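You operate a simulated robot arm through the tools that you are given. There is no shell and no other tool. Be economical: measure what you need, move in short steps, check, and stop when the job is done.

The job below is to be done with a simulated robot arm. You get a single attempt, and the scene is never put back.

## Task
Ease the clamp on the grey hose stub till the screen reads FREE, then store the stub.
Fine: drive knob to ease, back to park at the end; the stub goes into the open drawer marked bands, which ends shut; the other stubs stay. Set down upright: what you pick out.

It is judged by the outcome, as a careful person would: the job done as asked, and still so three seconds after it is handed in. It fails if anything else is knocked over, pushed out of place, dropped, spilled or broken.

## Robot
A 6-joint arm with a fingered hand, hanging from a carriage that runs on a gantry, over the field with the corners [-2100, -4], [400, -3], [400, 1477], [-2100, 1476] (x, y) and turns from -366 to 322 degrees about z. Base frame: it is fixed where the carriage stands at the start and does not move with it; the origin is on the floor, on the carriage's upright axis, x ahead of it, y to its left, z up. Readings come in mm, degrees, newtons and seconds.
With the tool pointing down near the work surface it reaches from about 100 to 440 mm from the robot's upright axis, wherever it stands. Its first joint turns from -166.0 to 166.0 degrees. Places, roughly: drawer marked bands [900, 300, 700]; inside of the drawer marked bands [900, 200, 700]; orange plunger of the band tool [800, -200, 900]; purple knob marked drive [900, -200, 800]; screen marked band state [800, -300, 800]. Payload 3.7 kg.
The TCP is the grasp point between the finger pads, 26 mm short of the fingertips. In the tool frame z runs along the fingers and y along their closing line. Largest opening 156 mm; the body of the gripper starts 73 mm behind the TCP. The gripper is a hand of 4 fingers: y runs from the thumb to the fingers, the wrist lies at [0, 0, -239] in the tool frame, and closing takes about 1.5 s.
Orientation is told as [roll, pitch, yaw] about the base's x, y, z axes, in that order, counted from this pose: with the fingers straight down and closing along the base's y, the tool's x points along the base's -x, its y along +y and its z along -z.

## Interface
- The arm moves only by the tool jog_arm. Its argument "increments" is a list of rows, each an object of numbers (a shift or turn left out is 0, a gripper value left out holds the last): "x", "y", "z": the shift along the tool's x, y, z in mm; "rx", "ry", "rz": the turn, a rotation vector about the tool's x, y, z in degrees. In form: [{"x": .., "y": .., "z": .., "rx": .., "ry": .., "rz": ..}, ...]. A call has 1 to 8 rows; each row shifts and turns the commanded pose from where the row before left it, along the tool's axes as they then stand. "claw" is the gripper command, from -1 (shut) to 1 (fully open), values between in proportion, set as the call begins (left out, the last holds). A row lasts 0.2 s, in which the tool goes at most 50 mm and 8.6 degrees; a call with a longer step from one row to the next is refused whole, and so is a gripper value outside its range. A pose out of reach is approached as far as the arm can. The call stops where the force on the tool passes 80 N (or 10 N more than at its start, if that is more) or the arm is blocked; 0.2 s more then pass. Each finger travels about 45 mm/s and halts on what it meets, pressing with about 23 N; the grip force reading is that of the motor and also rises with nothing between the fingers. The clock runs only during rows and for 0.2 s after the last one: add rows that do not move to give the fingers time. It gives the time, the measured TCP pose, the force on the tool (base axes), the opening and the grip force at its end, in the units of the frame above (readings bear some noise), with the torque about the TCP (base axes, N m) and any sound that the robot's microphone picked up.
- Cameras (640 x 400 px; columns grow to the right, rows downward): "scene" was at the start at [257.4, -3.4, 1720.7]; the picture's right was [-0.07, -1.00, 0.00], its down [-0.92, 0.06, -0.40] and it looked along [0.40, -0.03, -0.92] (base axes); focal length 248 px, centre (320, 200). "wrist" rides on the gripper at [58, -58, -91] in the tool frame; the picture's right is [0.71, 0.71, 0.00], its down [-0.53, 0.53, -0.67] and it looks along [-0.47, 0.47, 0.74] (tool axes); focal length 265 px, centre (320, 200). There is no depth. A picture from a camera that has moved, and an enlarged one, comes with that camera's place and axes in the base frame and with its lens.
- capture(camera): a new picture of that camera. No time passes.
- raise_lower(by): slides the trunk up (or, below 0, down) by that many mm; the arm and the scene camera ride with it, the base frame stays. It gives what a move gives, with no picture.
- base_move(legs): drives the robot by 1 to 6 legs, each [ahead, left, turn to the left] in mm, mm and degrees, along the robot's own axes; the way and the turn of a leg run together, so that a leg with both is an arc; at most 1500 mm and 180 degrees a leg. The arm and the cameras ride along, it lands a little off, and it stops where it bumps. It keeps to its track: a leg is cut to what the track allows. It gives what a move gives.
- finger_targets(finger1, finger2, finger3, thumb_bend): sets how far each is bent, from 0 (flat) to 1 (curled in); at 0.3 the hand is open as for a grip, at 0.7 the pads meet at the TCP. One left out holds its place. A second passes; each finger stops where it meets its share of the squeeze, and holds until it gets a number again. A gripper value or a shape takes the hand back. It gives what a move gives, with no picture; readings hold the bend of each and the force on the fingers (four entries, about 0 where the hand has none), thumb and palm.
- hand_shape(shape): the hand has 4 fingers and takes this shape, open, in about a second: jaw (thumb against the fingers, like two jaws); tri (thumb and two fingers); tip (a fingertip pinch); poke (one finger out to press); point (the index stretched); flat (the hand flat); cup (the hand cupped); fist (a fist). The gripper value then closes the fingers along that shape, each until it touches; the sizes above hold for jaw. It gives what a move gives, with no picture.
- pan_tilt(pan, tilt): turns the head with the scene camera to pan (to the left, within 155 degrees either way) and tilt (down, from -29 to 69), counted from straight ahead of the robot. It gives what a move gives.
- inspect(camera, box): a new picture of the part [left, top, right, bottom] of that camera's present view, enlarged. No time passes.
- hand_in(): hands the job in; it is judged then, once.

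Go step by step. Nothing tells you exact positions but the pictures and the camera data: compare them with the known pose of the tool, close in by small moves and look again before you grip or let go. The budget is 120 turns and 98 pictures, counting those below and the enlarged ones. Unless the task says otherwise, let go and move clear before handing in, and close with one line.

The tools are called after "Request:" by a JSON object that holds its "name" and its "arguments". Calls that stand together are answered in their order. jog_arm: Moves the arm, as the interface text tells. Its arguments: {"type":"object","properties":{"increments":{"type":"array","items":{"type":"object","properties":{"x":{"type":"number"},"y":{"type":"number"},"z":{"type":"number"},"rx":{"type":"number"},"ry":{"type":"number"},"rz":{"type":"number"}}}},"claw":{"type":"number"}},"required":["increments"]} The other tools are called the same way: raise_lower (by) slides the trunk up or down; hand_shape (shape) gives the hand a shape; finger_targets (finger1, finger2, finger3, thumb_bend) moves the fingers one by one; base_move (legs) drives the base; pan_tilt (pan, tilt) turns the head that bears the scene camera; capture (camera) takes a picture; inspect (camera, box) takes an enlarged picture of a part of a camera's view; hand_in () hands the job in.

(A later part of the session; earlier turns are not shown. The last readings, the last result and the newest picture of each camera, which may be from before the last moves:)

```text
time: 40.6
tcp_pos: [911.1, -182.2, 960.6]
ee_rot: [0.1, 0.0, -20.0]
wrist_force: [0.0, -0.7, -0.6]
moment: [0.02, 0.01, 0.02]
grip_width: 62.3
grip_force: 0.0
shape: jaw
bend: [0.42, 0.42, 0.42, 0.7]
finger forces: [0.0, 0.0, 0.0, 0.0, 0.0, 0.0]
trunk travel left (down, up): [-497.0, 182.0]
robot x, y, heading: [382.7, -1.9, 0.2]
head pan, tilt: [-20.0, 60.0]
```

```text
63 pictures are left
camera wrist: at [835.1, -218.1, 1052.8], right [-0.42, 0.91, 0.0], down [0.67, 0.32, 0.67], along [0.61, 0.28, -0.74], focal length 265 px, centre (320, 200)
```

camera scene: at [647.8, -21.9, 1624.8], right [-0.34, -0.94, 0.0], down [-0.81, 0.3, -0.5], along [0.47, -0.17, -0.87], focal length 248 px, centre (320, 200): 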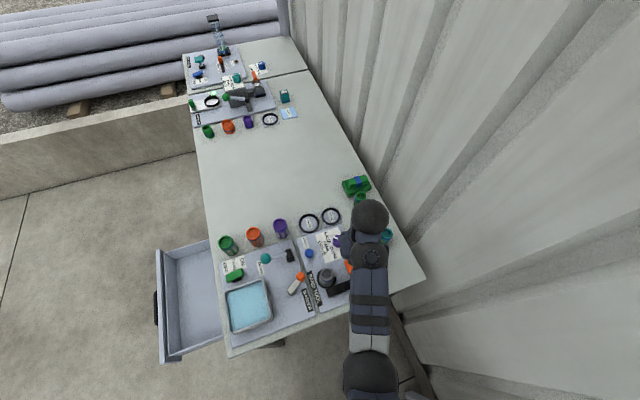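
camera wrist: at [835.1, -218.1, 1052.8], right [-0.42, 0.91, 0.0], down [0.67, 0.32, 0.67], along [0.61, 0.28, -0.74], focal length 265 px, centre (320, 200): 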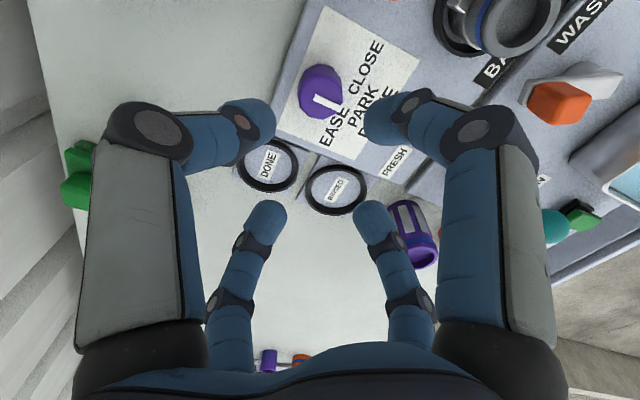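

The pointer is back toward PARK. Next I'll move over the stub (about (806,-105)) at yaw -45 and look closely.

Request:
{"name": "jog_arm", "arguments": {"increments": [{"rz": 8}, {"rz": 8.5}, {"rz": 8.5}, {"x": 43, "y": -6.6}, {"x": 43, "y": -6.6}, {"x": 42.7, "y": -6.6}, {}], "claw": 0.1}}

Request:
{"name": "capture", "arguments": {"camera": "wrist"}}

Request:
{"name": "inspect", "arguments": {"camera": "scene", "box": [230, 200, 420, 340]}}

```text
time: 42.2
tcp_pos: [805.6, -105.4, 958.4]
ee_rot: [-0.1, 0.1, -44.9]
wrist_force: [-0.7, 0.0, -0.1]
moment: [0.0, 0.01, -0.05]
grip_width: 85.3
grip_force: 0.1
shape: jaw
bend: [0.35, 0.35, 0.35, 0.7]
finger forces: [0.1, 0.1, 0.1, 0.0, 0.0, 0.0]
trunk travel left (down, up): [-497.0, 182.0]
robot x, y, heading: [391.0, 0.4, -0.2]
head pan, tilt: [-20.0, 60.0]
```

```text
62 pictures are left
camera wrist: at [722.0, -105.7, 1050.8], right [0.0, 1.0, 0.0], down [0.74, 0.0, 0.67], along [0.67, 0.0, -0.74], focal length 265 px, centre (320, 200)
```

wrist: 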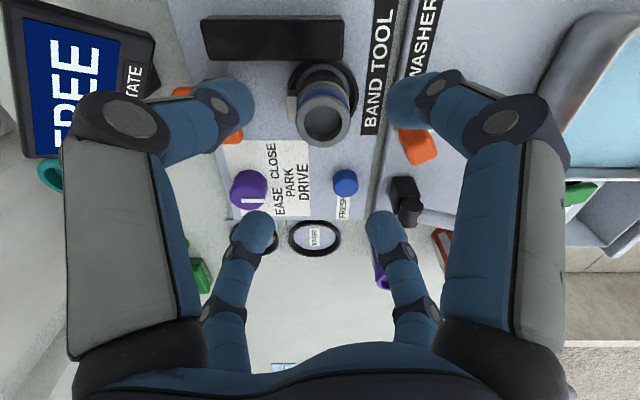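

```text
2.86 times, centred on (325, 270) of scene
camera zoom: at [647.7, -21.9, 1654.8], right [-0.34, -0.94, 0.0], down [-0.81, 0.3, -0.5], along [0.47, -0.17, -0.87], focal length 708 px, centre (306, 0)
```

zoom: 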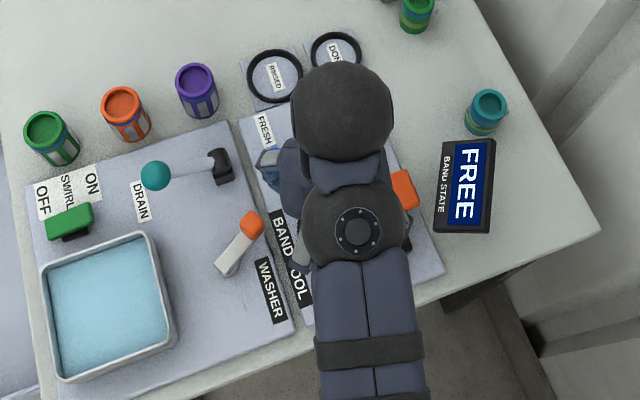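

I'll zoom in on the stub to see its body and clamp.

Request:
{"name": "inspect", "arguments": {"camera": "wrist", "box": [240, 30, 420, 150]}}

```text
3.33 times, centred on (330, 90) of wrist
camera zoom: at [722.0, -105.7, 1050.8], right [0.0, 1.0, 0.0], down [0.74, 0.0, 0.67], along [0.67, 0.0, -0.74], focal length 885 px, centre (287, 567)
```

zoom: 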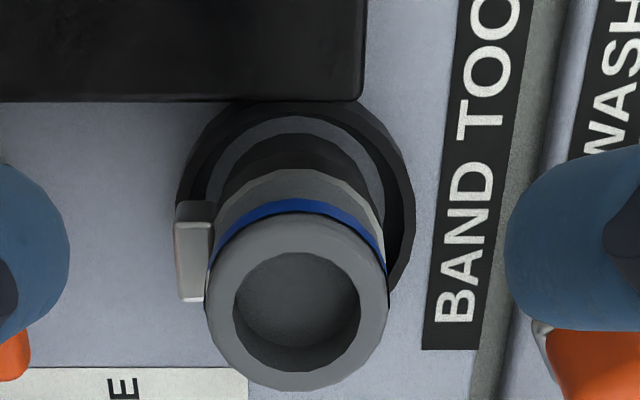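

The rim centre is about (808,-103.5,862), radius 20, with the clamp block on its -y side. I'll narrow the hand, centre it and lower.

Request:
{"name": "jog_arm", "arguments": {"increments": [{"y": 2.5}, {}, {}, {}], "claw": -0.2}}

Request:
{"name": "raise_lower", "arguments": {"by": -70}}

Request:
{"name": "capture", "arguments": {"camera": "wrist"}}

```text
time: 43.2
tcp_pos: [807.2, -103.1, 959.7]
ee_rot: [0.0, 0.0, -45.0]
wrist_force: [0.1, 0.6, 0.8]
moment: [0.02, 0.0, -0.01]
grip_width: 62.8
grip_force: 0.1
shape: jaw
bend: [0.41, 0.41, 0.41, 0.7]
finger forces: [0.0, 0.1, 0.1, 0.1, 0.1, 0.1]
trunk travel left (down, up): [-497.0, 182.0]
robot x, y, heading: [389.0, -0.1, 0.0]
head pan, tilt: [-20.0, 60.0]
```

```text
time: 44.3
tcp_pos: [807.8, -104.0, 889.4]
ee_rot: [0.0, 0.0, -45.0]
wrist_force: [-0.3, 0.1, 0.4]
moment: [-0.02, 0.01, -0.01]
grip_width: 62.5
grip_force: 0.1
shape: jaw
bend: [0.42, 0.42, 0.42, 0.7]
finger forces: [0.0, 0.0, 0.0, 0.0, 0.0, 0.0]
trunk travel left (down, up): [-427.0, 252.0]
robot x, y, heading: [384.9, 3.0, 0.2]
head pan, tilt: [-20.0, 60.0]
```

```text
59 pictures are left
camera wrist: at [724.2, -104.4, 981.4], right [0.0, 1.0, 0.0], down [0.74, 0.0, 0.67], along [0.67, 0.0, -0.74], focal length 265 px, centre (320, 200)
```

wrist: 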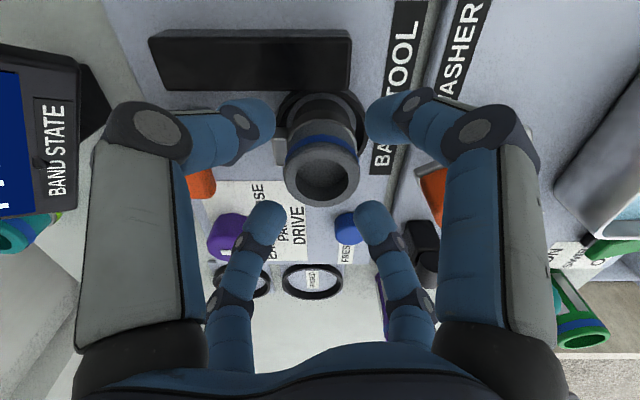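

It's centred. I'll lower 30 mm more and look.

Request:
{"name": "raise_lower", "arguments": {"by": -30}}

Request:
{"name": "capture", "arguments": {"camera": "wrist"}}

```text
time: 45.0
tcp_pos: [807.1, -103.4, 861.2]
ee_rot: [0.1, 0.0, -45.0]
wrist_force: [-9.5, 2.9, 30.0]
moment: [-0.81, 1.21, -0.38]
grip_width: 66.1
grip_force: 0.0
shape: jaw
bend: [0.42, 0.42, 0.42, 0.7]
finger forces: [0.1, 0.0, 0.1, 0.0, 30.4, 0.0]
trunk travel left (down, up): [-397.0, 282.0]
robot x, y, heading: [385.6, -0.1, 0.1]
head pan, tilt: [-20.0, 60.0]
```

```text
58 pictures are left
camera wrist: at [724.1, -104.4, 953.0], right [0.0, 1.0, 0.0], down [0.74, 0.0, 0.67], along [0.67, 0.0, -0.74], focal length 265 px, centre (320, 200)
```

wrist: 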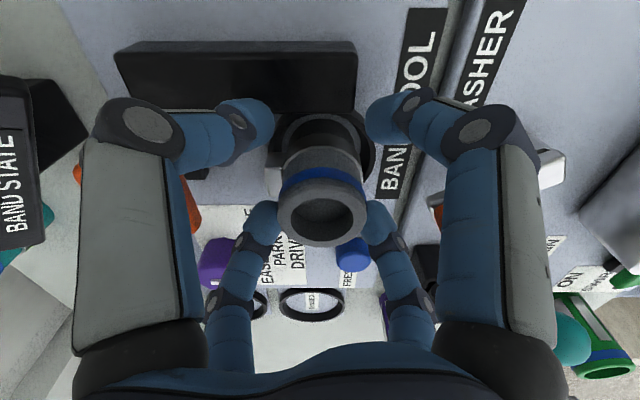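

The thumb is resting on the black bar (30 N). I'll back up 10 mm, narrow a little and check the force.

Request:
{"name": "raise_lower", "arguments": {"by": 10}}

Request:
{"name": "jog_arm", "arguments": {"increments": [{}, {}, {}], "claw": -0.36}}

Request:
{"name": "capture", "arguments": {"camera": "wrist"}}

```text
time: 45.6
tcp_pos: [807.1, -102.9, 868.9]
ee_rot: [0.0, -0.1, -45.0]
wrist_force: [0.4, -0.7, -0.5]
moment: [0.01, -0.01, 0.01]
grip_width: 62.7
grip_force: 0.0
shape: jaw
bend: [0.42, 0.42, 0.42, 0.7]
finger forces: [0.0, 0.0, 0.1, 0.1, 0.1, 0.0]
trunk travel left (down, up): [-407.0, 272.0]
robot x, y, heading: [386.3, -1.2, -0.2]
head pan, tilt: [-20.0, 60.0]
```

```text
time: 46.4
tcp_pos: [807.1, -104.4, 868.8]
ee_rot: [0.1, 0.0, -45.0]
wrist_force: [-0.5, 1.0, 0.2]
moment: [-0.02, 0.0, 0.02]
grip_width: 50.2
grip_force: 0.1
shape: jaw
bend: [0.46, 0.46, 0.46, 0.7]
finger forces: [0.1, 0.1, 0.0, 0.0, 0.0, 0.0]
trunk travel left (down, up): [-407.0, 272.0]
robot x, y, heading: [380.4, 1.6, -0.1]
head pan, tilt: [-20.0, 60.0]
```

```text
57 pictures are left
camera wrist: at [724.1, -104.4, 961.4], right [0.0, 1.0, 0.0], down [0.74, 0.0, 0.67], along [0.67, 0.0, -0.74], focal length 265 px, centre (320, 200)
```

wrist: 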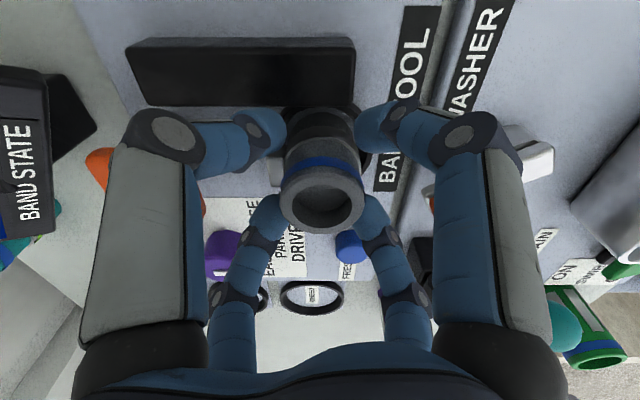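

The tips overlap the rim by about 20 mm at this height, so I'll close on the stub.

Request:
{"name": "jog_arm", "arguments": {"increments": [{}, {}, {}, {}, {}], "claw": -1}}

Request:
{"name": "capture", "arguments": {"camera": "wrist"}}

```text
time: 47.6
tcp_pos: [807.4, -104.1, 868.0]
ee_rot: [0.0, 0.0, -44.9]
wrist_force: [-1.2, 0.3, -0.2]
moment: [0.03, 0.01, -0.02]
grip_width: 32.0
grip_force: 22.3
shape: jaw
bend: [0.77, 0.78, 0.77, 0.7]
finger forces: [20.5, 20.6, 20.5, 0.0, 20.7, 0.0]
trunk travel left (down, up): [-407.0, 272.0]
robot x, y, heading: [384.3, -0.1, 0.1]
head pan, tilt: [-20.0, 60.0]
```

```text
56 pictures are left
camera wrist: at [724.0, -104.4, 961.4], right [0.0, 1.0, 0.0], down [0.74, 0.0, 0.67], along [0.67, 0.0, -0.74], focal length 265 px, centre (320, 200)
```

wrist: 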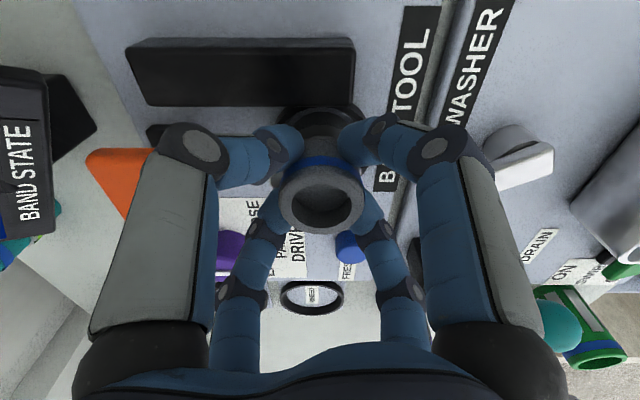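

It's gripped on all digits. I'll lift and check.

Request:
{"name": "raise_lower", "arguments": {"by": 60}}

Request:
{"name": "capture", "arguments": {"camera": "wrist"}}

Request:
{"name": "capture", "arguments": {"camera": "scene"}}

```text
time: 48.6
tcp_pos: [807.1, -104.0, 929.8]
ee_rot: [-0.1, 0.0, -45.0]
wrist_force: [0.1, -0.1, -0.7]
moment: [0.02, -0.02, 0.03]
grip_width: 32.2
grip_force: 22.9
shape: jaw
bend: [0.77, 0.78, 0.77, 0.7]
finger forces: [20.5, 20.5, 20.6, 0.0, 20.7, 0.1]
trunk travel left (down, up): [-467.0, 212.0]
robot x, y, heading: [385.4, 0.5, -0.2]
head pan, tilt: [-20.0, 60.0]
```

```text
55 pictures are left
camera wrist: at [724.0, -104.4, 1021.4], right [0.0, 1.0, 0.0], down [0.74, 0.0, 0.67], along [0.67, 0.0, -0.74], focal length 265 px, centre (320, 200)
```

wrist: 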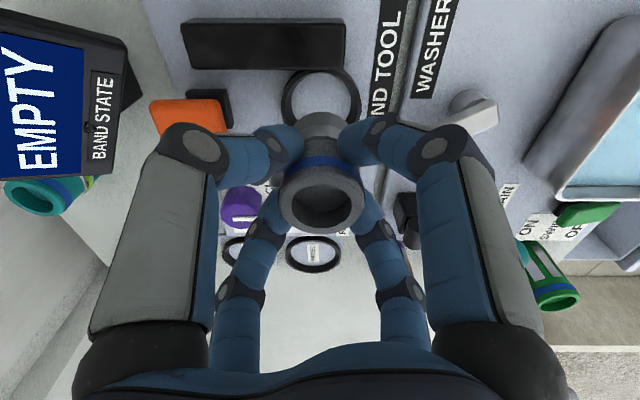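

```text
54 pictures are left
camera scene: at [647.7, -21.9, 1624.8], right [-0.34, -0.94, 0.0], down [-0.81, 0.3, -0.5], along [0.47, -0.17, -0.87], focal length 248 px, centre (320, 200)
```

scene: 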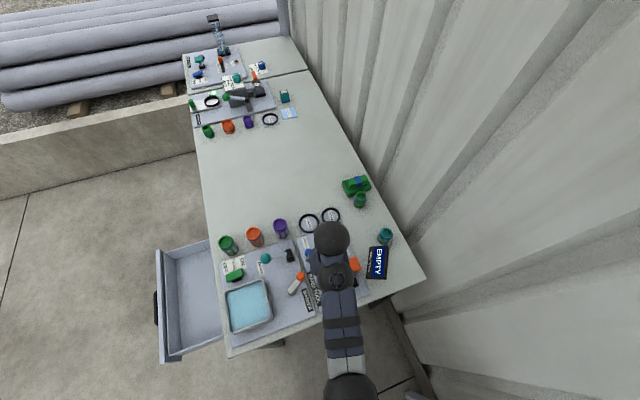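

The stub is out and the screen reads EMPTY. I'll raise and carry it over to the open drawer.

Request:
{"name": "raise_lower", "arguments": {"by": 90}}

Request:
{"name": "jog_arm", "arguments": {"increments": [{"x": 27, "y": 27}, {"x": 27, "y": 27}, {"x": 27, "y": 27}, {"x": 27, "y": 27}, {"x": 27, "y": 27}, {"x": 27, "y": 27}, {"x": 27, "y": 27}, {"x": 27, "y": 27}]}}

Request:
{"name": "pan_tilt", "arguments": {"pan": 30, "tilt": 66}}

Request:
{"name": "capture", "arguments": {"camera": "scene"}}

Request:
{"name": "capture", "arguments": {"camera": "wrist"}}

```text
time: 49.9
tcp_pos: [806.9, -103.5, 1018.9]
ee_rot: [0.0, 0.0, -45.0]
wrist_force: [-0.5, 1.1, -0.8]
moment: [-0.01, 0.0, 0.05]
grip_width: 32.2
grip_force: 23.1
shape: jaw
bend: [0.77, 0.78, 0.77, 0.7]
finger forces: [20.4, 20.6, 20.5, 0.1, 20.7, 0.2]
trunk travel left (down, up): [-557.0, 122.0]
robot x, y, heading: [387.3, 1.9, -0.0]
head pan, tilt: [-20.0, 60.0]
```

```text
time: 51.7
tcp_pos: [807.8, 201.4, 1018.8]
ee_rot: [-0.1, 0.0, -45.1]
wrist_force: [0.5, -0.6, -0.6]
moment: [0.04, -0.01, -0.01]
grip_width: 31.7
grip_force: 23.1
shape: jaw
bend: [0.77, 0.78, 0.77, 0.7]
finger forces: [20.3, 20.6, 20.6, 0.1, 20.6, 0.1]
trunk travel left (down, up): [-557.0, 122.0]
robot x, y, heading: [388.0, -1.5, 0.0]
head pan, tilt: [-20.0, 60.0]
```

```text
time: 52.9
tcp_pos: [807.5, 201.3, 1020.3]
ee_rot: [0.0, 0.0, -45.0]
wrist_force: [-0.2, 0.3, -0.6]
moment: [0.03, 0.01, -0.02]
grip_width: 31.7
grip_force: 22.5
shape: jaw
bend: [0.77, 0.78, 0.77, 0.7]
finger forces: [20.4, 20.6, 20.6, 0.1, 20.6, 0.0]
trunk travel left (down, up): [-557.0, 122.0]
robot x, y, heading: [385.1, 0.1, -0.3]
head pan, tilt: [30.0, 66.0]
```

```text
53 pictures are left
camera scene: at [636.6, 30.6, 1708.2], right [0.5, -0.87, 0.0], down [-0.79, -0.46, -0.41], along [0.35, 0.2, -0.91], focal length 248 px, centre (320, 200)
```

scene: 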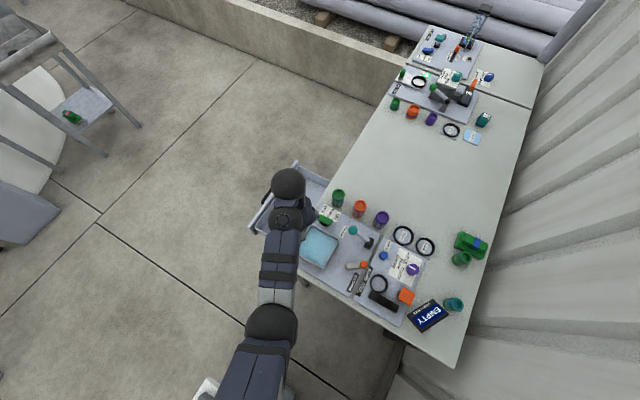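

```text
52 pictures are left
camera wrist: at [724.6, 200.7, 1111.6], right [0.0, 1.0, 0.0], down [0.74, 0.0, 0.67], along [0.67, 0.0, -0.74], focal length 265 px, centre (320, 200)
```

wrist: 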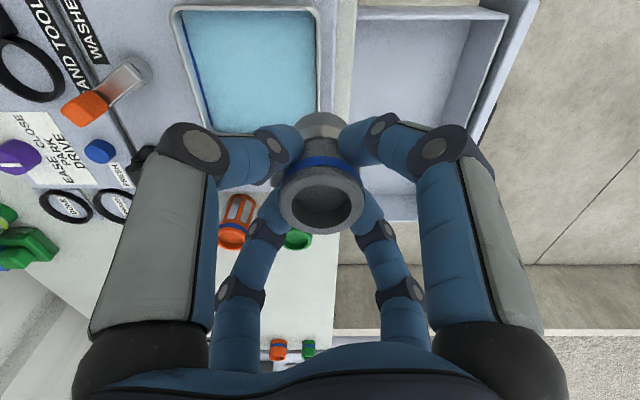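

The drawer interior spans about x 765–1060 and y 228–400. I'll shift the carriage left 150 mm for reach and bring the stub over about (860,310).

Request:
{"name": "base_move", "arguments": {"legs": [[0, 150, 0]]}}

Request:
{"name": "jog_arm", "arguments": {"increments": [{"x": -33, "y": 4}, {"x": -33, "y": 4}, {}]}}

Request:
{"name": "capture", "arguments": {"camera": "wrist"}}

Request:
{"name": "capture", "arguments": {"camera": "scene"}}

```text
time: 54.2
tcp_pos: [808.0, 347.9, 1019.7]
ee_rot: [0.0, 0.0, -44.8]
wrist_force: [0.1, 0.1, 0.7]
moment: [0.0, -0.04, 0.02]
grip_width: 31.7
grip_force: 22.4
shape: jaw
bend: [0.77, 0.78, 0.77, 0.7]
finger forces: [20.4, 20.6, 20.6, 0.1, 20.7, 0.1]
trunk travel left (down, up): [-557.0, 122.0]
robot x, y, heading: [385.9, 143.8, 0.3]
head pan, tilt: [30.0, 66.0]
```

```text
time: 55.0
tcp_pos: [859.4, 308.5, 1019.5]
ee_rot: [0.0, 0.1, -44.9]
wrist_force: [0.3, 0.5, 0.1]
moment: [0.03, 0.01, 0.03]
grip_width: 31.8
grip_force: 22.9
shape: jaw
bend: [0.77, 0.78, 0.77, 0.7]
finger forces: [20.4, 20.6, 20.6, 0.1, 20.5, 0.0]
trunk travel left (down, up): [-557.0, 122.0]
robot x, y, heading: [387.1, 148.8, 0.3]
head pan, tilt: [30.0, 66.0]
```

```text
51 pictures are left
camera wrist: at [775.7, 306.8, 1112.1], right [0.0, 1.0, 0.0], down [0.74, 0.0, 0.67], along [0.67, 0.0, -0.74], focal length 265 px, centre (320, 200)
```

wrist: 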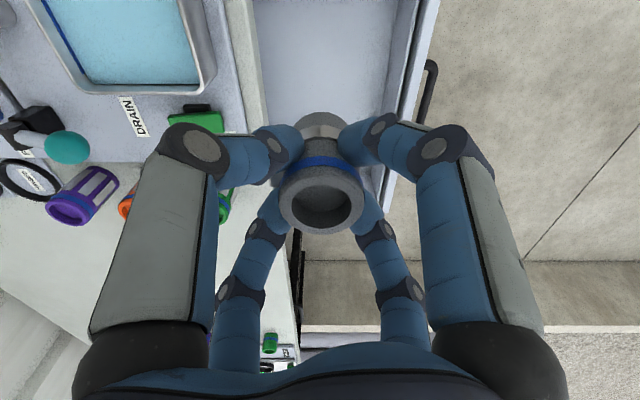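

```text
50 pictures are left
camera scene: at [636.4, 177.1, 1708.2], right [0.5, -0.87, 0.0], down [-0.79, -0.46, -0.41], along [0.35, 0.2, -0.91], focal length 248 px, centre (320, 200)
```

scene: 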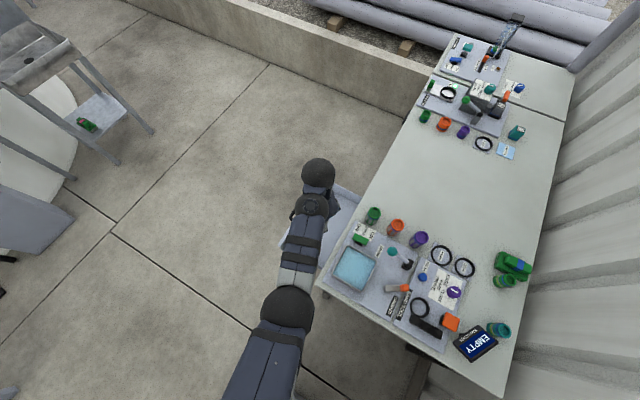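

The stub is over the drawer's centre, since the interior runs about y 231–408. I'll lower in stages.

Request:
{"name": "raise_lower", "arguments": {"by": -180}}

Request:
{"name": "capture", "arguments": {"camera": "wrist"}}

Request:
{"name": "capture", "arguments": {"camera": "scene"}}

```text
time: 57.0
tcp_pos: [857.4, 307.7, 839.0]
ee_rot: [0.0, 0.0, -44.9]
wrist_force: [-0.2, 0.2, -0.8]
moment: [-0.01, -0.04, -0.03]
grip_width: 31.8
grip_force: 22.5
shape: jaw
bend: [0.77, 0.78, 0.77, 0.7]
finger forces: [20.5, 20.7, 20.6, 0.0, 20.5, 0.0]
trunk travel left (down, up): [-377.0, 302.0]
robot x, y, heading: [387.0, 142.9, 0.2]
head pan, tilt: [30.0, 66.0]
```

```text
49 pictures are left
camera wrist: at [775.5, 307.0, 932.2], right [0.0, 1.0, 0.0], down [0.74, 0.0, 0.67], along [0.67, 0.0, -0.74], focal length 265 px, centre (320, 200)
```

wrist: 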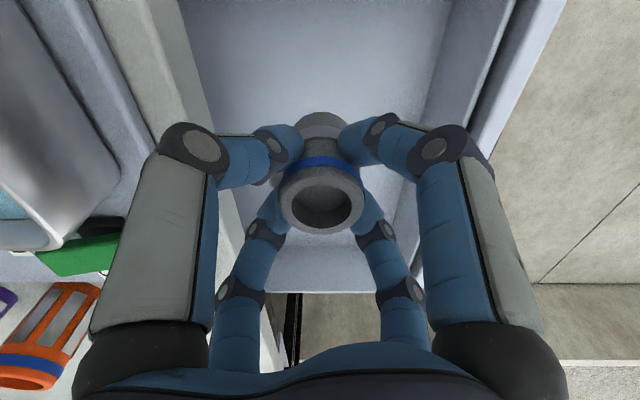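

```text
48 pictures are left
camera scene: at [636.4, 177.2, 1528.3], right [0.5, -0.87, 0.0], down [-0.79, -0.46, -0.41], along [0.35, 0.2, -0.91], focal length 248 px, centre (320, 200)
```

scene: 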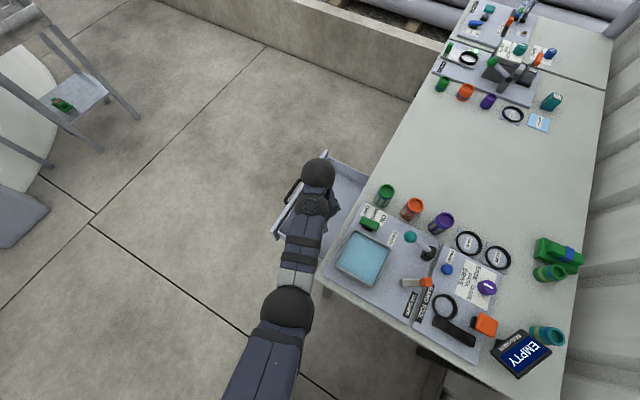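

There's good clearance. I'll shift 8 mm away from the bench edge, then descend in steps watching the force.

Request:
{"name": "jog_arm", "arguments": {"increments": [{"x": 6, "y": 6}, {}]}}

Request:
{"name": "raise_lower", "arguments": {"by": -40}}

Request:
{"name": "capture", "arguments": {"camera": "wrist"}}

```text
time: 57.6
tcp_pos: [859.2, 317.3, 840.5]
ee_rot: [0.0, 0.0, -44.9]
wrist_force: [-0.3, 0.0, -0.7]
moment: [0.05, -0.04, -0.01]
grip_width: 31.8
grip_force: 23.3
shape: jaw
bend: [0.77, 0.78, 0.77, 0.7]
finger forces: [20.6, 20.5, 20.7, 0.0, 20.5, 0.0]
trunk travel left (down, up): [-377.0, 302.0]
robot x, y, heading: [387.0, 146.9, -0.0]
head pan, tilt: [30.0, 66.0]
```

```text
time: 58.5
tcp_pos: [859.2, 316.1, 799.7]
ee_rot: [0.0, 0.0, -44.9]
wrist_force: [-0.3, -0.3, -0.6]
moment: [0.0, -0.03, -0.01]
grip_width: 32.0
grip_force: 22.8
shape: jaw
bend: [0.77, 0.78, 0.77, 0.7]
finger forces: [20.5, 20.7, 20.6, 0.0, 20.5, 0.0]
trunk travel left (down, up): [-337.0, 342.0]
robot x, y, heading: [387.1, 144.4, -0.2]
head pan, tilt: [30.0, 66.0]
```

```text
47 pictures are left
camera wrist: at [775.9, 315.6, 892.4], right [0.0, 1.0, 0.0], down [0.74, 0.0, 0.67], along [0.67, 0.0, -0.74], focal length 265 px, centre (320, 200)
```

wrist: 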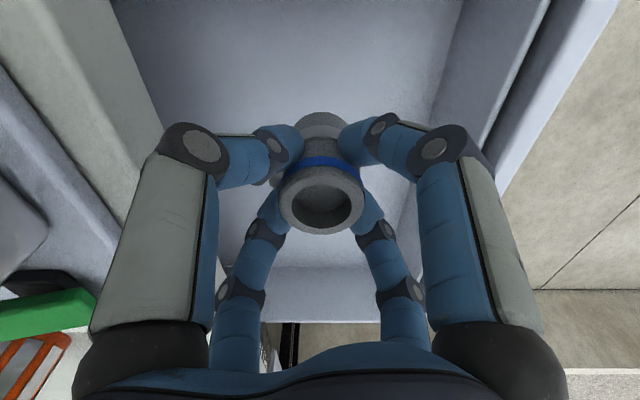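

The floor is likely near z 680. I'll descend in 5 mm rows with the force stop active.

Request:
{"name": "jog_arm", "arguments": {"increments": [{"z": 5}, {"z": 5}, {"z": 5}, {"z": 5}, {"z": 5}, {"z": 5}, {}]}}

Request:
{"name": "capture", "arguments": {"camera": "wrist"}}

```text
time: 60.0
tcp_pos: [858.5, 316.9, 770.5]
ee_rot: [0.1, 0.0, -44.9]
wrist_force: [0.0, -0.2, -0.1]
moment: [-0.02, -0.01, 0.02]
grip_width: 31.8
grip_force: 23.1
shape: jaw
bend: [0.77, 0.78, 0.77, 0.7]
finger forces: [20.5, 20.6, 20.6, 0.1, 20.5, 0.0]
trunk travel left (down, up): [-337.0, 342.0]
robot x, y, heading: [384.3, 147.9, 0.2]
head pan, tilt: [30.0, 66.0]
```

```text
46 pictures are left
camera wrist: at [775.7, 315.7, 862.4], right [0.0, 1.0, 0.0], down [0.74, 0.0, 0.67], along [0.67, 0.0, -0.74], focal length 265 px, centre (320, 200)
```

wrist: 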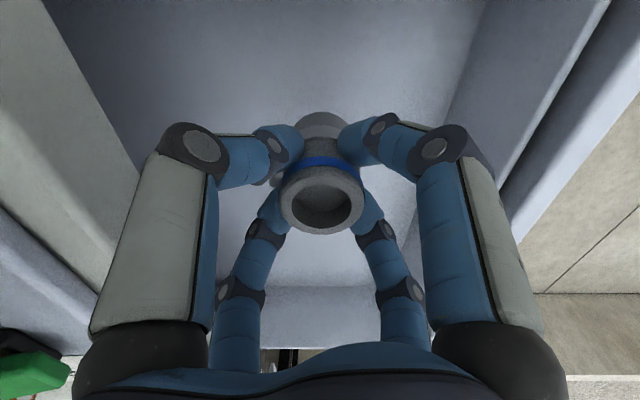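

Still clear. I'll continue down slowly.

Request:
{"name": "jog_arm", "arguments": {"increments": [{"z": 3}, {"z": 3}, {"z": 3}, {"z": 3}, {"z": 3}, {"z": 3}, {}]}}

Request:
{"name": "capture", "arguments": {"camera": "wrist"}}

```text
time: 61.6
tcp_pos: [857.8, 316.9, 753.0]
ee_rot: [0.0, 0.0, -44.9]
wrist_force: [-0.3, 1.3, -0.9]
moment: [0.01, 0.0, -0.01]
grip_width: 31.8
grip_force: 23.1
shape: jaw
bend: [0.77, 0.78, 0.77, 0.7]
finger forces: [20.6, 20.7, 20.6, 0.0, 20.5, 0.0]
trunk travel left (down, up): [-337.0, 342.0]
robot x, y, heading: [385.2, 144.4, 0.4]
head pan, tilt: [30.0, 66.0]
```

```text
45 pictures are left
camera wrist: at [775.8, 316.0, 845.2], right [0.0, 1.0, 0.0], down [0.74, 0.0, 0.67], along [0.67, 0.0, -0.74], focal length 265 px, centre (320, 200)
```

wrist: 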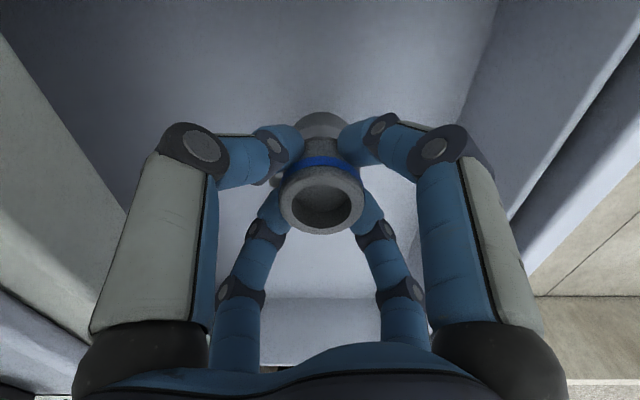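

The digit bases are nearing the bench edge height, so I'll shift 14 mm toward the drawer front for margin and carry on down.

Request:
{"name": "jog_arm", "arguments": {"increments": [{"x": 5, "y": 5}, {"x": 5, "y": 5}, {}, {"z": 3}, {"z": 3}, {"z": 3}, {}]}}

Request:
{"name": "capture", "arguments": {"camera": "wrist"}}

```text
time: 63.2
tcp_pos: [858.9, 330.5, 743.8]
ee_rot: [0.0, 0.0, -44.8]
wrist_force: [-0.5, 1.2, -0.4]
moment: [0.0, -0.01, -0.03]
grip_width: 31.7
grip_force: 23.1
shape: jaw
bend: [0.77, 0.78, 0.77, 0.7]
finger forces: [20.5, 20.6, 20.6, 0.0, 20.6, 0.0]
trunk travel left (down, up): [-337.0, 342.0]
robot x, y, heading: [389.3, 147.1, -0.1]
head pan, tilt: [30.0, 66.0]
```

```text
44 pictures are left
camera wrist: at [775.4, 329.9, 835.4], right [0.0, 1.0, 0.0], down [0.74, 0.0, 0.67], along [0.67, 0.0, -0.74], focal length 265 px, centre (320, 200)
```

wrist: 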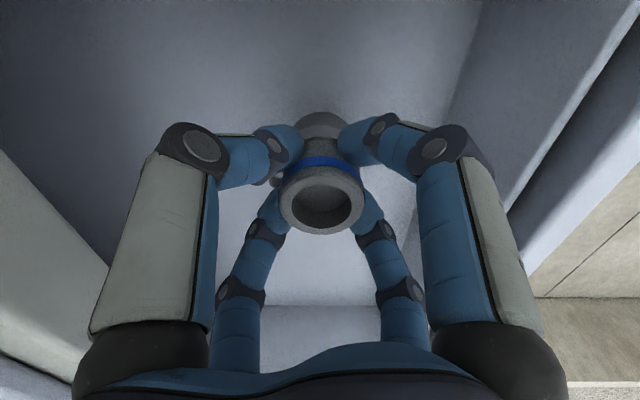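

Good clearance on both sides. I'll keep descending.

Request:
{"name": "jog_arm", "arguments": {"increments": [{"z": 3}, {"z": 3}, {"z": 3}, {"z": 2}, {}]}}

Request:
{"name": "inspect", "arguments": {"camera": "wrist", "box": [240, 80, 400, 250]}}

Request:
{"name": "inspect", "arguments": {"camera": "scene", "box": [240, 130, 460, 300]}}

```text
time: 64.5
tcp_pos: [858.3, 330.5, 732.2]
ee_rot: [0.0, 0.0, -44.8]
wrist_force: [-0.4, 0.1, -1.7]
moment: [0.02, 0.0, 0.0]
grip_width: 31.8
grip_force: 22.9
shape: jaw
bend: [0.77, 0.78, 0.77, 0.7]
finger forces: [20.4, 20.6, 20.7, 0.0, 20.5, 0.1]
trunk travel left (down, up): [-337.0, 342.0]
robot x, y, heading: [384.9, 147.8, 0.1]
head pan, tilt: [30.0, 66.0]
```

```text
2.35 times, centred on (320, 165) of wrist
camera zoom: at [775.5, 329.9, 824.0], right [0.0, 1.0, 0.0], down [0.74, 0.0, 0.67], along [0.67, 0.0, -0.74], focal length 624 px, centre (320, 282)
```

zoom: 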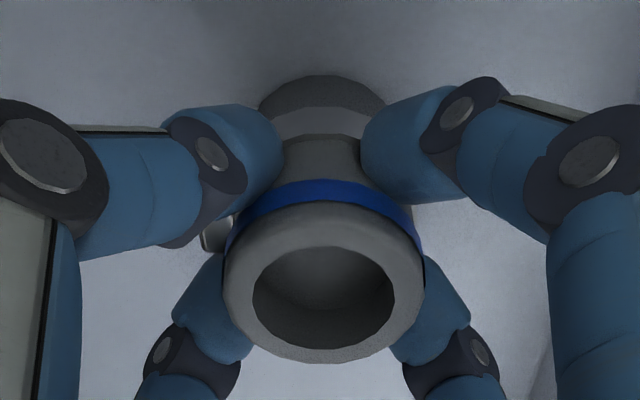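

```text
2.35 times, centred on (350, 215) of scene
camera zoom: at [636.4, 177.1, 1488.2], right [0.5, -0.87, 0.0], down [-0.79, -0.46, -0.41], along [0.35, 0.2, -0.91], focal length 583 px, centre (249, 165)
```

zoom: 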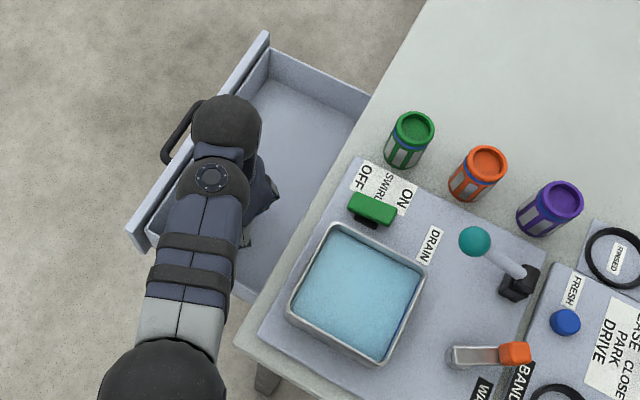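

The stub's bottom is at about z 684, close to the floor. I'll go down in 2 mm rows.

Request:
{"name": "jog_arm", "arguments": {"increments": [{"z": 2}, {"z": 2}, {"z": 2}, {}]}}

Request:
{"name": "inspect", "arguments": {"camera": "wrist", "box": [240, 80, 400, 250]}}

```text
time: 65.5
tcp_pos: [859.2, 330.3, 727.5]
ee_rot: [0.0, 0.0, -44.9]
wrist_force: [-2.9, -0.7, 8.2]
moment: [-0.04, 0.09, -0.03]
grip_width: 31.8
grip_force: 22.1
shape: jaw
bend: [0.77, 0.78, 0.78, 0.7]
finger forces: [21.9, 21.1, 21.1, 0.1, 22.8, 0.0]
trunk travel left (down, up): [-337.0, 342.0]
robot x, y, heading: [387.6, 144.7, 0.0]
head pan, tilt: [30.0, 66.0]
```

```text
2.35 times, centred on (320, 165) of wrist
camera zoom: at [776.2, 329.9, 819.2], right [0.0, 1.0, 0.0], down [0.74, 0.0, 0.67], along [0.67, 0.0, -0.74], focal length 624 px, centre (320, 282)
```

zoom: 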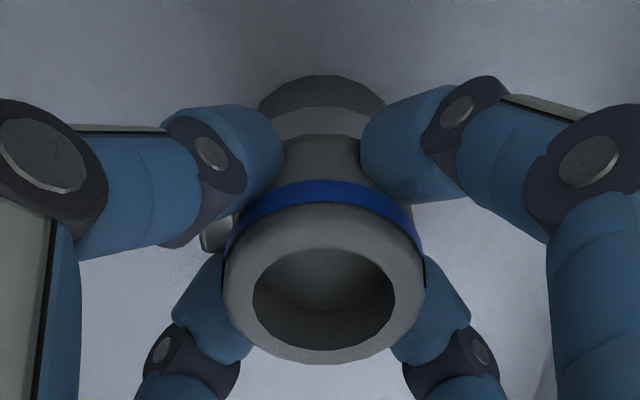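

Contact at 8 N, so the stub is standing on the drawer floor. I'll open moderately and check that it stays upright.

Request:
{"name": "jog_arm", "arguments": {"increments": [{}, {}, {}, {}], "claw": -0.3}}

Request:
{"name": "inspect", "arguments": {"camera": "wrist", "box": [200, 50, 440, 250]}}

```text
time: 66.5
tcp_pos: [858.6, 330.3, 727.1]
ee_rot: [0.0, 0.0, -44.9]
wrist_force: [0.1, -0.1, 0.1]
moment: [-0.01, 0.01, -0.01]
grip_width: 54.3
grip_force: 0.1
shape: jaw
bend: [0.45, 0.45, 0.45, 0.7]
finger forces: [0.0, 0.1, 0.0, 0.0, 0.0, 0.0]
trunk travel left (down, up): [-337.0, 342.0]
robot x, y, heading: [386.0, 147.0, -0.1]
head pan, tilt: [30.0, 66.0]
```

```text
2.00 times, centred on (320, 150) of wrist
camera zoom: at [775.8, 329.5, 818.5], right [0.0, 1.0, 0.0], down [0.74, 0.0, 0.67], along [0.67, 0.0, -0.74], focal length 531 px, centre (320, 300)
```

zoom: 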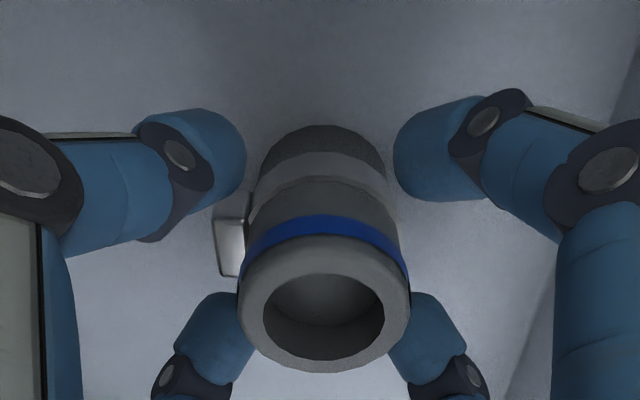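

It's released and upright. I'll rise straight up and check.

Request:
{"name": "raise_lower", "arguments": {"by": 250}}

Request:
{"name": "capture", "arguments": {"camera": "wrist"}}

Request:
{"name": "capture", "arguments": {"camera": "scene"}}

```text
time: 69.0
tcp_pos: [859.0, 329.3, 976.2]
ee_rot: [0.0, 0.1, -44.9]
wrist_force: [-0.5, -0.5, 1.0]
moment: [-0.01, 0.01, -0.02]
grip_width: 54.5
grip_force: 0.1
shape: jaw
bend: [0.45, 0.45, 0.45, 0.7]
finger forces: [0.0, 0.1, 0.0, 0.0, 0.0, 0.1]
trunk travel left (down, up): [-587.0, 92.0]
robot x, y, heading: [388.1, 148.5, 0.3]
head pan, tilt: [30.0, 66.0]
```

```text
39 pictures are left
camera wrist: at [775.8, 329.5, 1068.5], right [0.0, 1.0, 0.0], down [0.74, 0.0, 0.67], along [0.67, 0.0, -0.74], focal length 265 px, centre (320, 200)
```

wrist: 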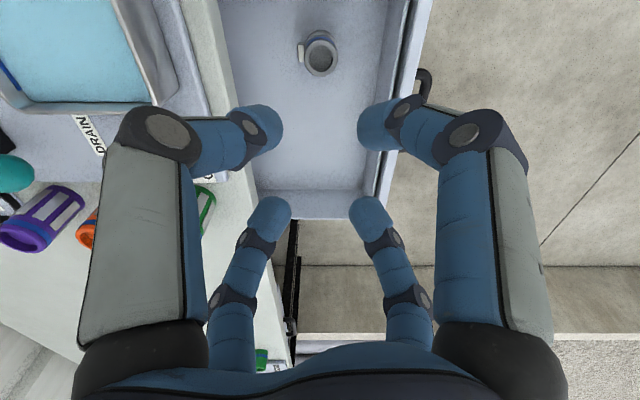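

```text
38 pictures are left
camera scene: at [636.4, 177.2, 1738.2], right [0.5, -0.87, 0.0], down [-0.79, -0.46, -0.41], along [0.35, 0.2, -0.91], focal length 248 px, centre (320, 200)
```

scene: 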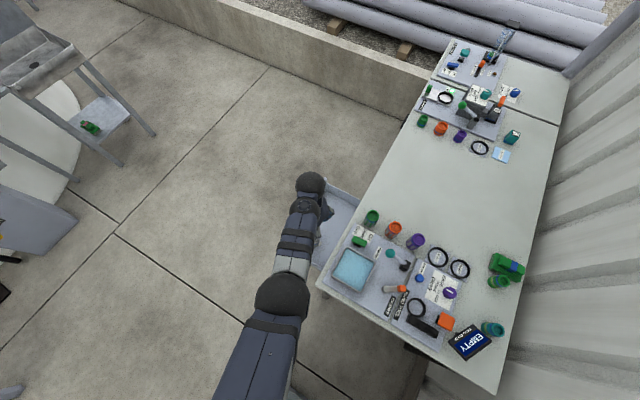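

The stub stands upright in the drawer. To shut it I'll move the carriage left, tilt the closed hand 45° so it points toward the bench and down, and push the front panel beside the handle.

Request:
{"name": "base_move", "arguments": {"legs": [[0, 250, 0]]}}

Request:
{"name": "jog_arm", "arguments": {"increments": [{"rz": -8}, {"rz": -8}, {"rz": -8}, {"rz": -8}, {"rz": -8}, {"rz": -5}, {}, {}], "claw": -1}}

Request:
{"name": "jog_arm", "arguments": {"increments": [{"rx": 8}, {"rx": 8}, {"rx": 8}, {"rx": 8}, {"rx": 8}, {"rx": 5}, {}]}}

Request:
{"name": "capture", "arguments": {"camera": "wrist"}}

Request:
{"name": "capture", "arguments": {"camera": "scene"}}

```text
time: 70.9
tcp_pos: [858.1, 581.7, 976.9]
ee_rot: [0.1, 0.0, -44.8]
wrist_force: [-0.3, 0.1, -0.5]
moment: [-0.01, 0.01, 0.03]
grip_width: 54.3
grip_force: 0.0
shape: jaw
bend: [0.45, 0.45, 0.45, 0.7]
finger forces: [0.0, 0.0, 0.0, 0.0, 0.1, 0.0]
trunk travel left (down, up): [-587.0, 92.0]
robot x, y, heading: [386.7, 396.8, 0.4]
head pan, tilt: [30.0, 66.0]
```

```text
time: 72.7
tcp_pos: [858.0, 581.7, 976.5]
ee_rot: [0.0, 0.0, 0.3]
wrist_force: [0.0, -0.2, 0.2]
moment: [-0.02, -0.01, 0.01]
grip_width: 0.1
grip_force: 22.4
shape: jaw
bend: [0.7, 0.7, 0.7, 0.7]
finger forces: [0.0, 0.0, 0.0, 0.0, 0.1, 0.0]
trunk travel left (down, up): [-587.0, 92.0]
robot x, y, heading: [384.1, 397.1, 0.0]
head pan, tilt: [30.0, 66.0]
```

```text
time: 74.3
tcp_pos: [745.2, 518.5, 1025.3]
ee_rot: [-39.7, 0.1, 1.7]
wrist_force: [0.1, 0.3, -0.3]
moment: [0.0, 0.01, 0.01]
grip_width: 0.0
grip_force: 23.0
shape: jaw
bend: [0.7, 0.7, 0.7, 0.7]
finger forces: [0.0, 0.0, 0.1, 0.0, 0.0, 0.0]
out of reach, approached as far as the arm can: row 2, 3, 4, 5, 6
trunk travel left (down, up): [-587.0, 92.0]
robot x, y, heading: [384.9, 395.7, 0.5]
head pan, tilt: [30.0, 66.0]
```

```text
37 pictures are left
camera wrist: at [685.3, 529.8, 1133.1], right [-0.72, 0.52, -0.45], down [0.5, 0.85, 0.18], along [0.47, -0.1, -0.87], focal length 265 px, centre (320, 200)
```

wrist: 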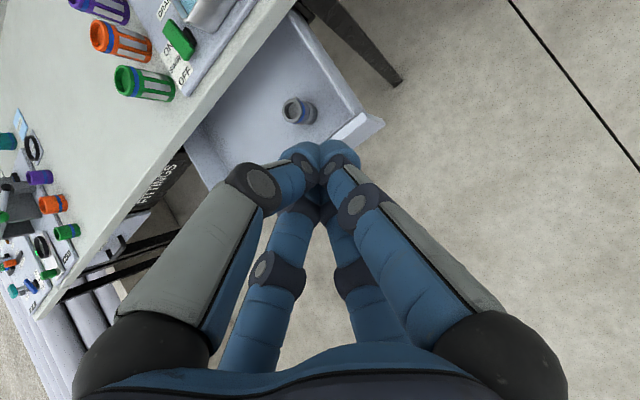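

```text
36 pictures are left
camera scene: at [635.6, 428.3, 1738.2], right [0.5, -0.86, 0.0], down [-0.79, -0.46, -0.41], along [0.35, 0.2, -0.91], focal length 248 px, centre (320, 200)
```

scene: 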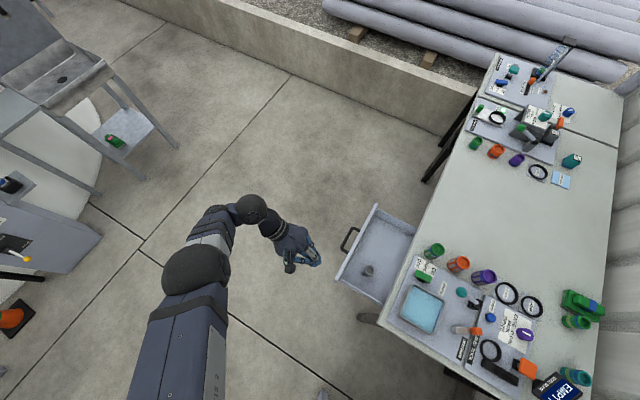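

That tilt was past reach at that spot. I'll pull the commanded pose back to about (815,500,976), which should be reachable.

Request:
{"name": "jog_arm", "arguments": {"increments": [{"x": 15, "y": -19, "z": 19}, {"x": 14, "y": -19, "z": 19}, {"x": 14, "y": -19, "z": 19}, {}]}}

Request:
{"name": "capture", "arguments": {"camera": "wrist"}}

Request:
{"name": "capture", "arguments": {"camera": "scene"}}

```text
time: 75.3
tcp_pos: [742.3, 473.3, 995.0]
ee_rot: [-41.2, 0.1, 0.1]
wrist_force: [0.1, 0.0, 0.6]
moment: [0.0, 0.02, -0.01]
grip_width: 0.0
grip_force: 22.6
shape: jaw
bend: [0.7, 0.7, 0.7, 0.7]
finger forces: [0.0, 0.1, 0.0, 0.1, 0.1, 0.0]
out of reach, approached as far as the arm can: row 1, 2, 3
trunk travel left (down, up): [-587.0, 92.0]
robot x, y, heading: [386.8, 400.1, 0.3]
head pan, tilt: [30.0, 66.0]
```

```text
35 pictures are left
camera wrist: at [683.1, 488.4, 1102.5], right [-0.71, 0.53, -0.46], down [0.53, 0.84, 0.16], along [0.47, -0.13, -0.87], focal length 265 px, centre (320, 200)
```

wrist: 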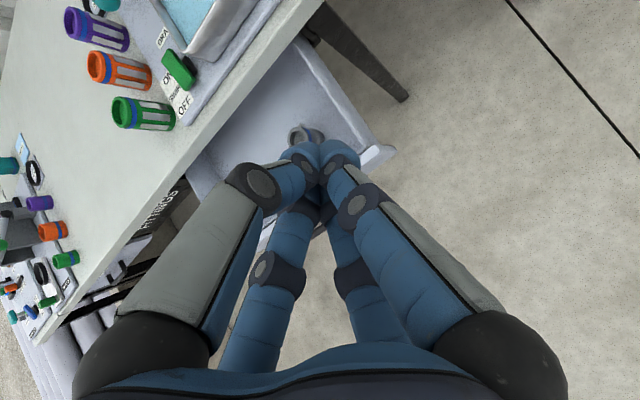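

```text
34 pictures are left
camera scene: at [635.6, 428.3, 1738.2], right [0.5, -0.86, 0.0], down [-0.79, -0.46, -0.41], along [0.35, 0.2, -0.91], focal length 248 px, centre (320, 200)
```

scene: 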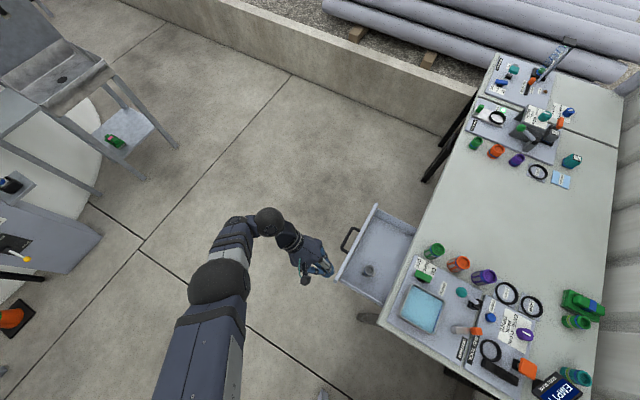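

The arm can't tilt that way from behind the hand, so I'll move the carriage further left until the tilt points outward from it, then bring the hand back toward the drawer front.

Request:
{"name": "base_move", "arguments": {"legs": [[10, 320, 0]]}}

Request:
{"name": "jog_arm", "arguments": {"increments": [{"y": -31.8, "z": 31.8}, {"y": -31.8, "z": 31.8}, {"y": -31.8, "z": 31.8}, {"y": -31.8, "z": 31.8}, {"y": -31.8, "z": 31.8}, {"y": -31.8, "z": 31.8}, {"y": -31.8, "z": 31.8}, {}]}}

Request:
{"name": "pan_tilt", "arguments": {"pan": -20, "tilt": 60}}

Request:
{"name": "capture", "arguments": {"camera": "scene"}}

Request:
{"name": "capture", "arguments": {"camera": "wrist"}}

```text
time: 77.4
tcp_pos: [750.5, 787.6, 995.5]
ee_rot: [-41.1, 0.0, 0.0]
wrist_force: [-0.2, -0.5, 0.8]
moment: [0.01, 0.01, -0.02]
grip_width: 0.0
grip_force: 22.8
shape: jaw
bend: [0.7, 0.7, 0.7, 0.7]
finger forces: [0.1, 0.0, 0.0, 0.0, 0.0, 0.0]
trunk travel left (down, up): [-587.0, 92.0]
robot x, y, heading: [393.3, 713.0, 0.4]
head pan, tilt: [30.0, 66.0]
```

```text
time: 79.2
tcp_pos: [775.1, 482.2, 952.3]
ee_rot: [-41.0, 0.1, 0.1]
wrist_force: [0.5, 0.6, -0.5]
moment: [0.01, 0.01, 0.0]
grip_width: 0.0
grip_force: 23.1
shape: jaw
bend: [0.7, 0.7, 0.7, 0.7]
finger forces: [0.0, 0.1, 0.0, 0.0, 0.0, 0.1]
out of reach, approached as far as the arm can: row 1, 2, 3
trunk travel left (down, up): [-587.0, 92.0]
robot x, y, heading: [396.5, 712.8, 0.2]
head pan, tilt: [30.0, 66.0]
```

```text
time: 80.4
tcp_pos: [775.1, 483.5, 952.6]
ee_rot: [-41.1, 0.1, 0.0]
wrist_force: [-0.7, 0.6, -0.5]
moment: [0.01, -0.01, -0.02]
grip_width: 0.0
grip_force: 23.3
shape: jaw
bend: [0.7, 0.7, 0.7, 0.7]
finger forces: [0.0, 0.0, 0.0, 0.1, 0.0, 0.0]
trunk travel left (down, up): [-587.0, 92.0]
robot x, y, heading: [394.8, 713.3, 0.4]
head pan, tilt: [-20.0, 60.0]
```

```text
33 pictures are left
camera scene: at [656.0, 691.2, 1744.8], right [-0.34, -0.94, 0.0], down [-0.81, 0.29, -0.5], along [0.47, -0.17, -0.87], focal length 248 px, centre (320, 200)
```

scene: 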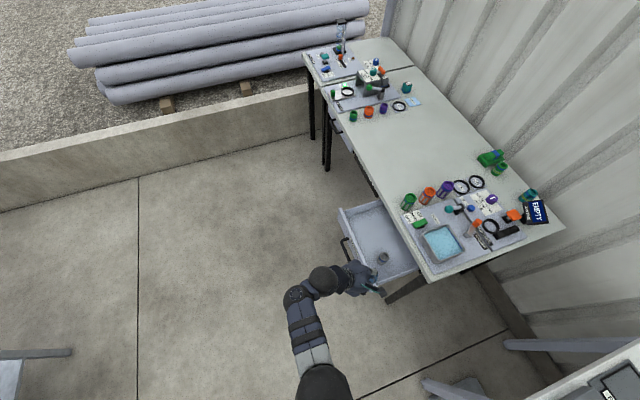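

```text
32 pictures are left
camera wrist: at [716.5, 499.0, 1059.9], right [-0.71, 0.53, -0.46], down [0.53, 0.84, 0.16], along [0.47, -0.13, -0.87], focal length 265 px, centre (320, 200)
```

wrist: 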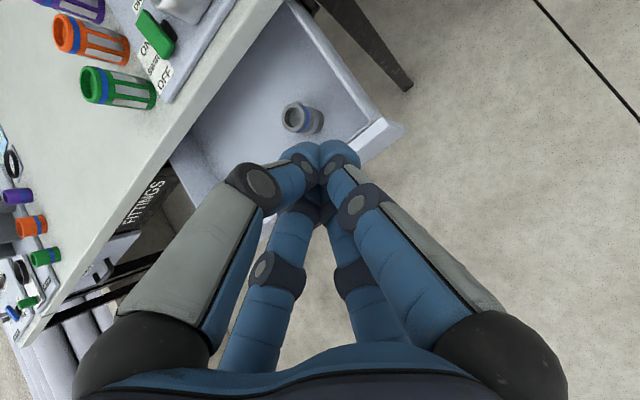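

The hand is now free in front of the drawer at roll -41. I'll zoom in on the drawer front to place the push point.

Request:
{"name": "inspect", "arguments": {"camera": "scene", "box": [300, 180, 460, 310]}}

```text
3.08 times, centred on (380, 245) of scene
camera zoom: at [656.0, 691.2, 1744.8], right [-0.34, -0.94, 0.0], down [-0.81, 0.29, -0.5], along [0.47, -0.17, -0.87], focal length 762 px, centre (135, 62)
```

zoom: 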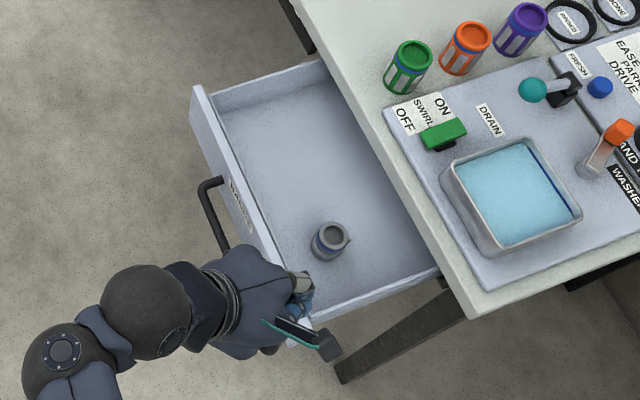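

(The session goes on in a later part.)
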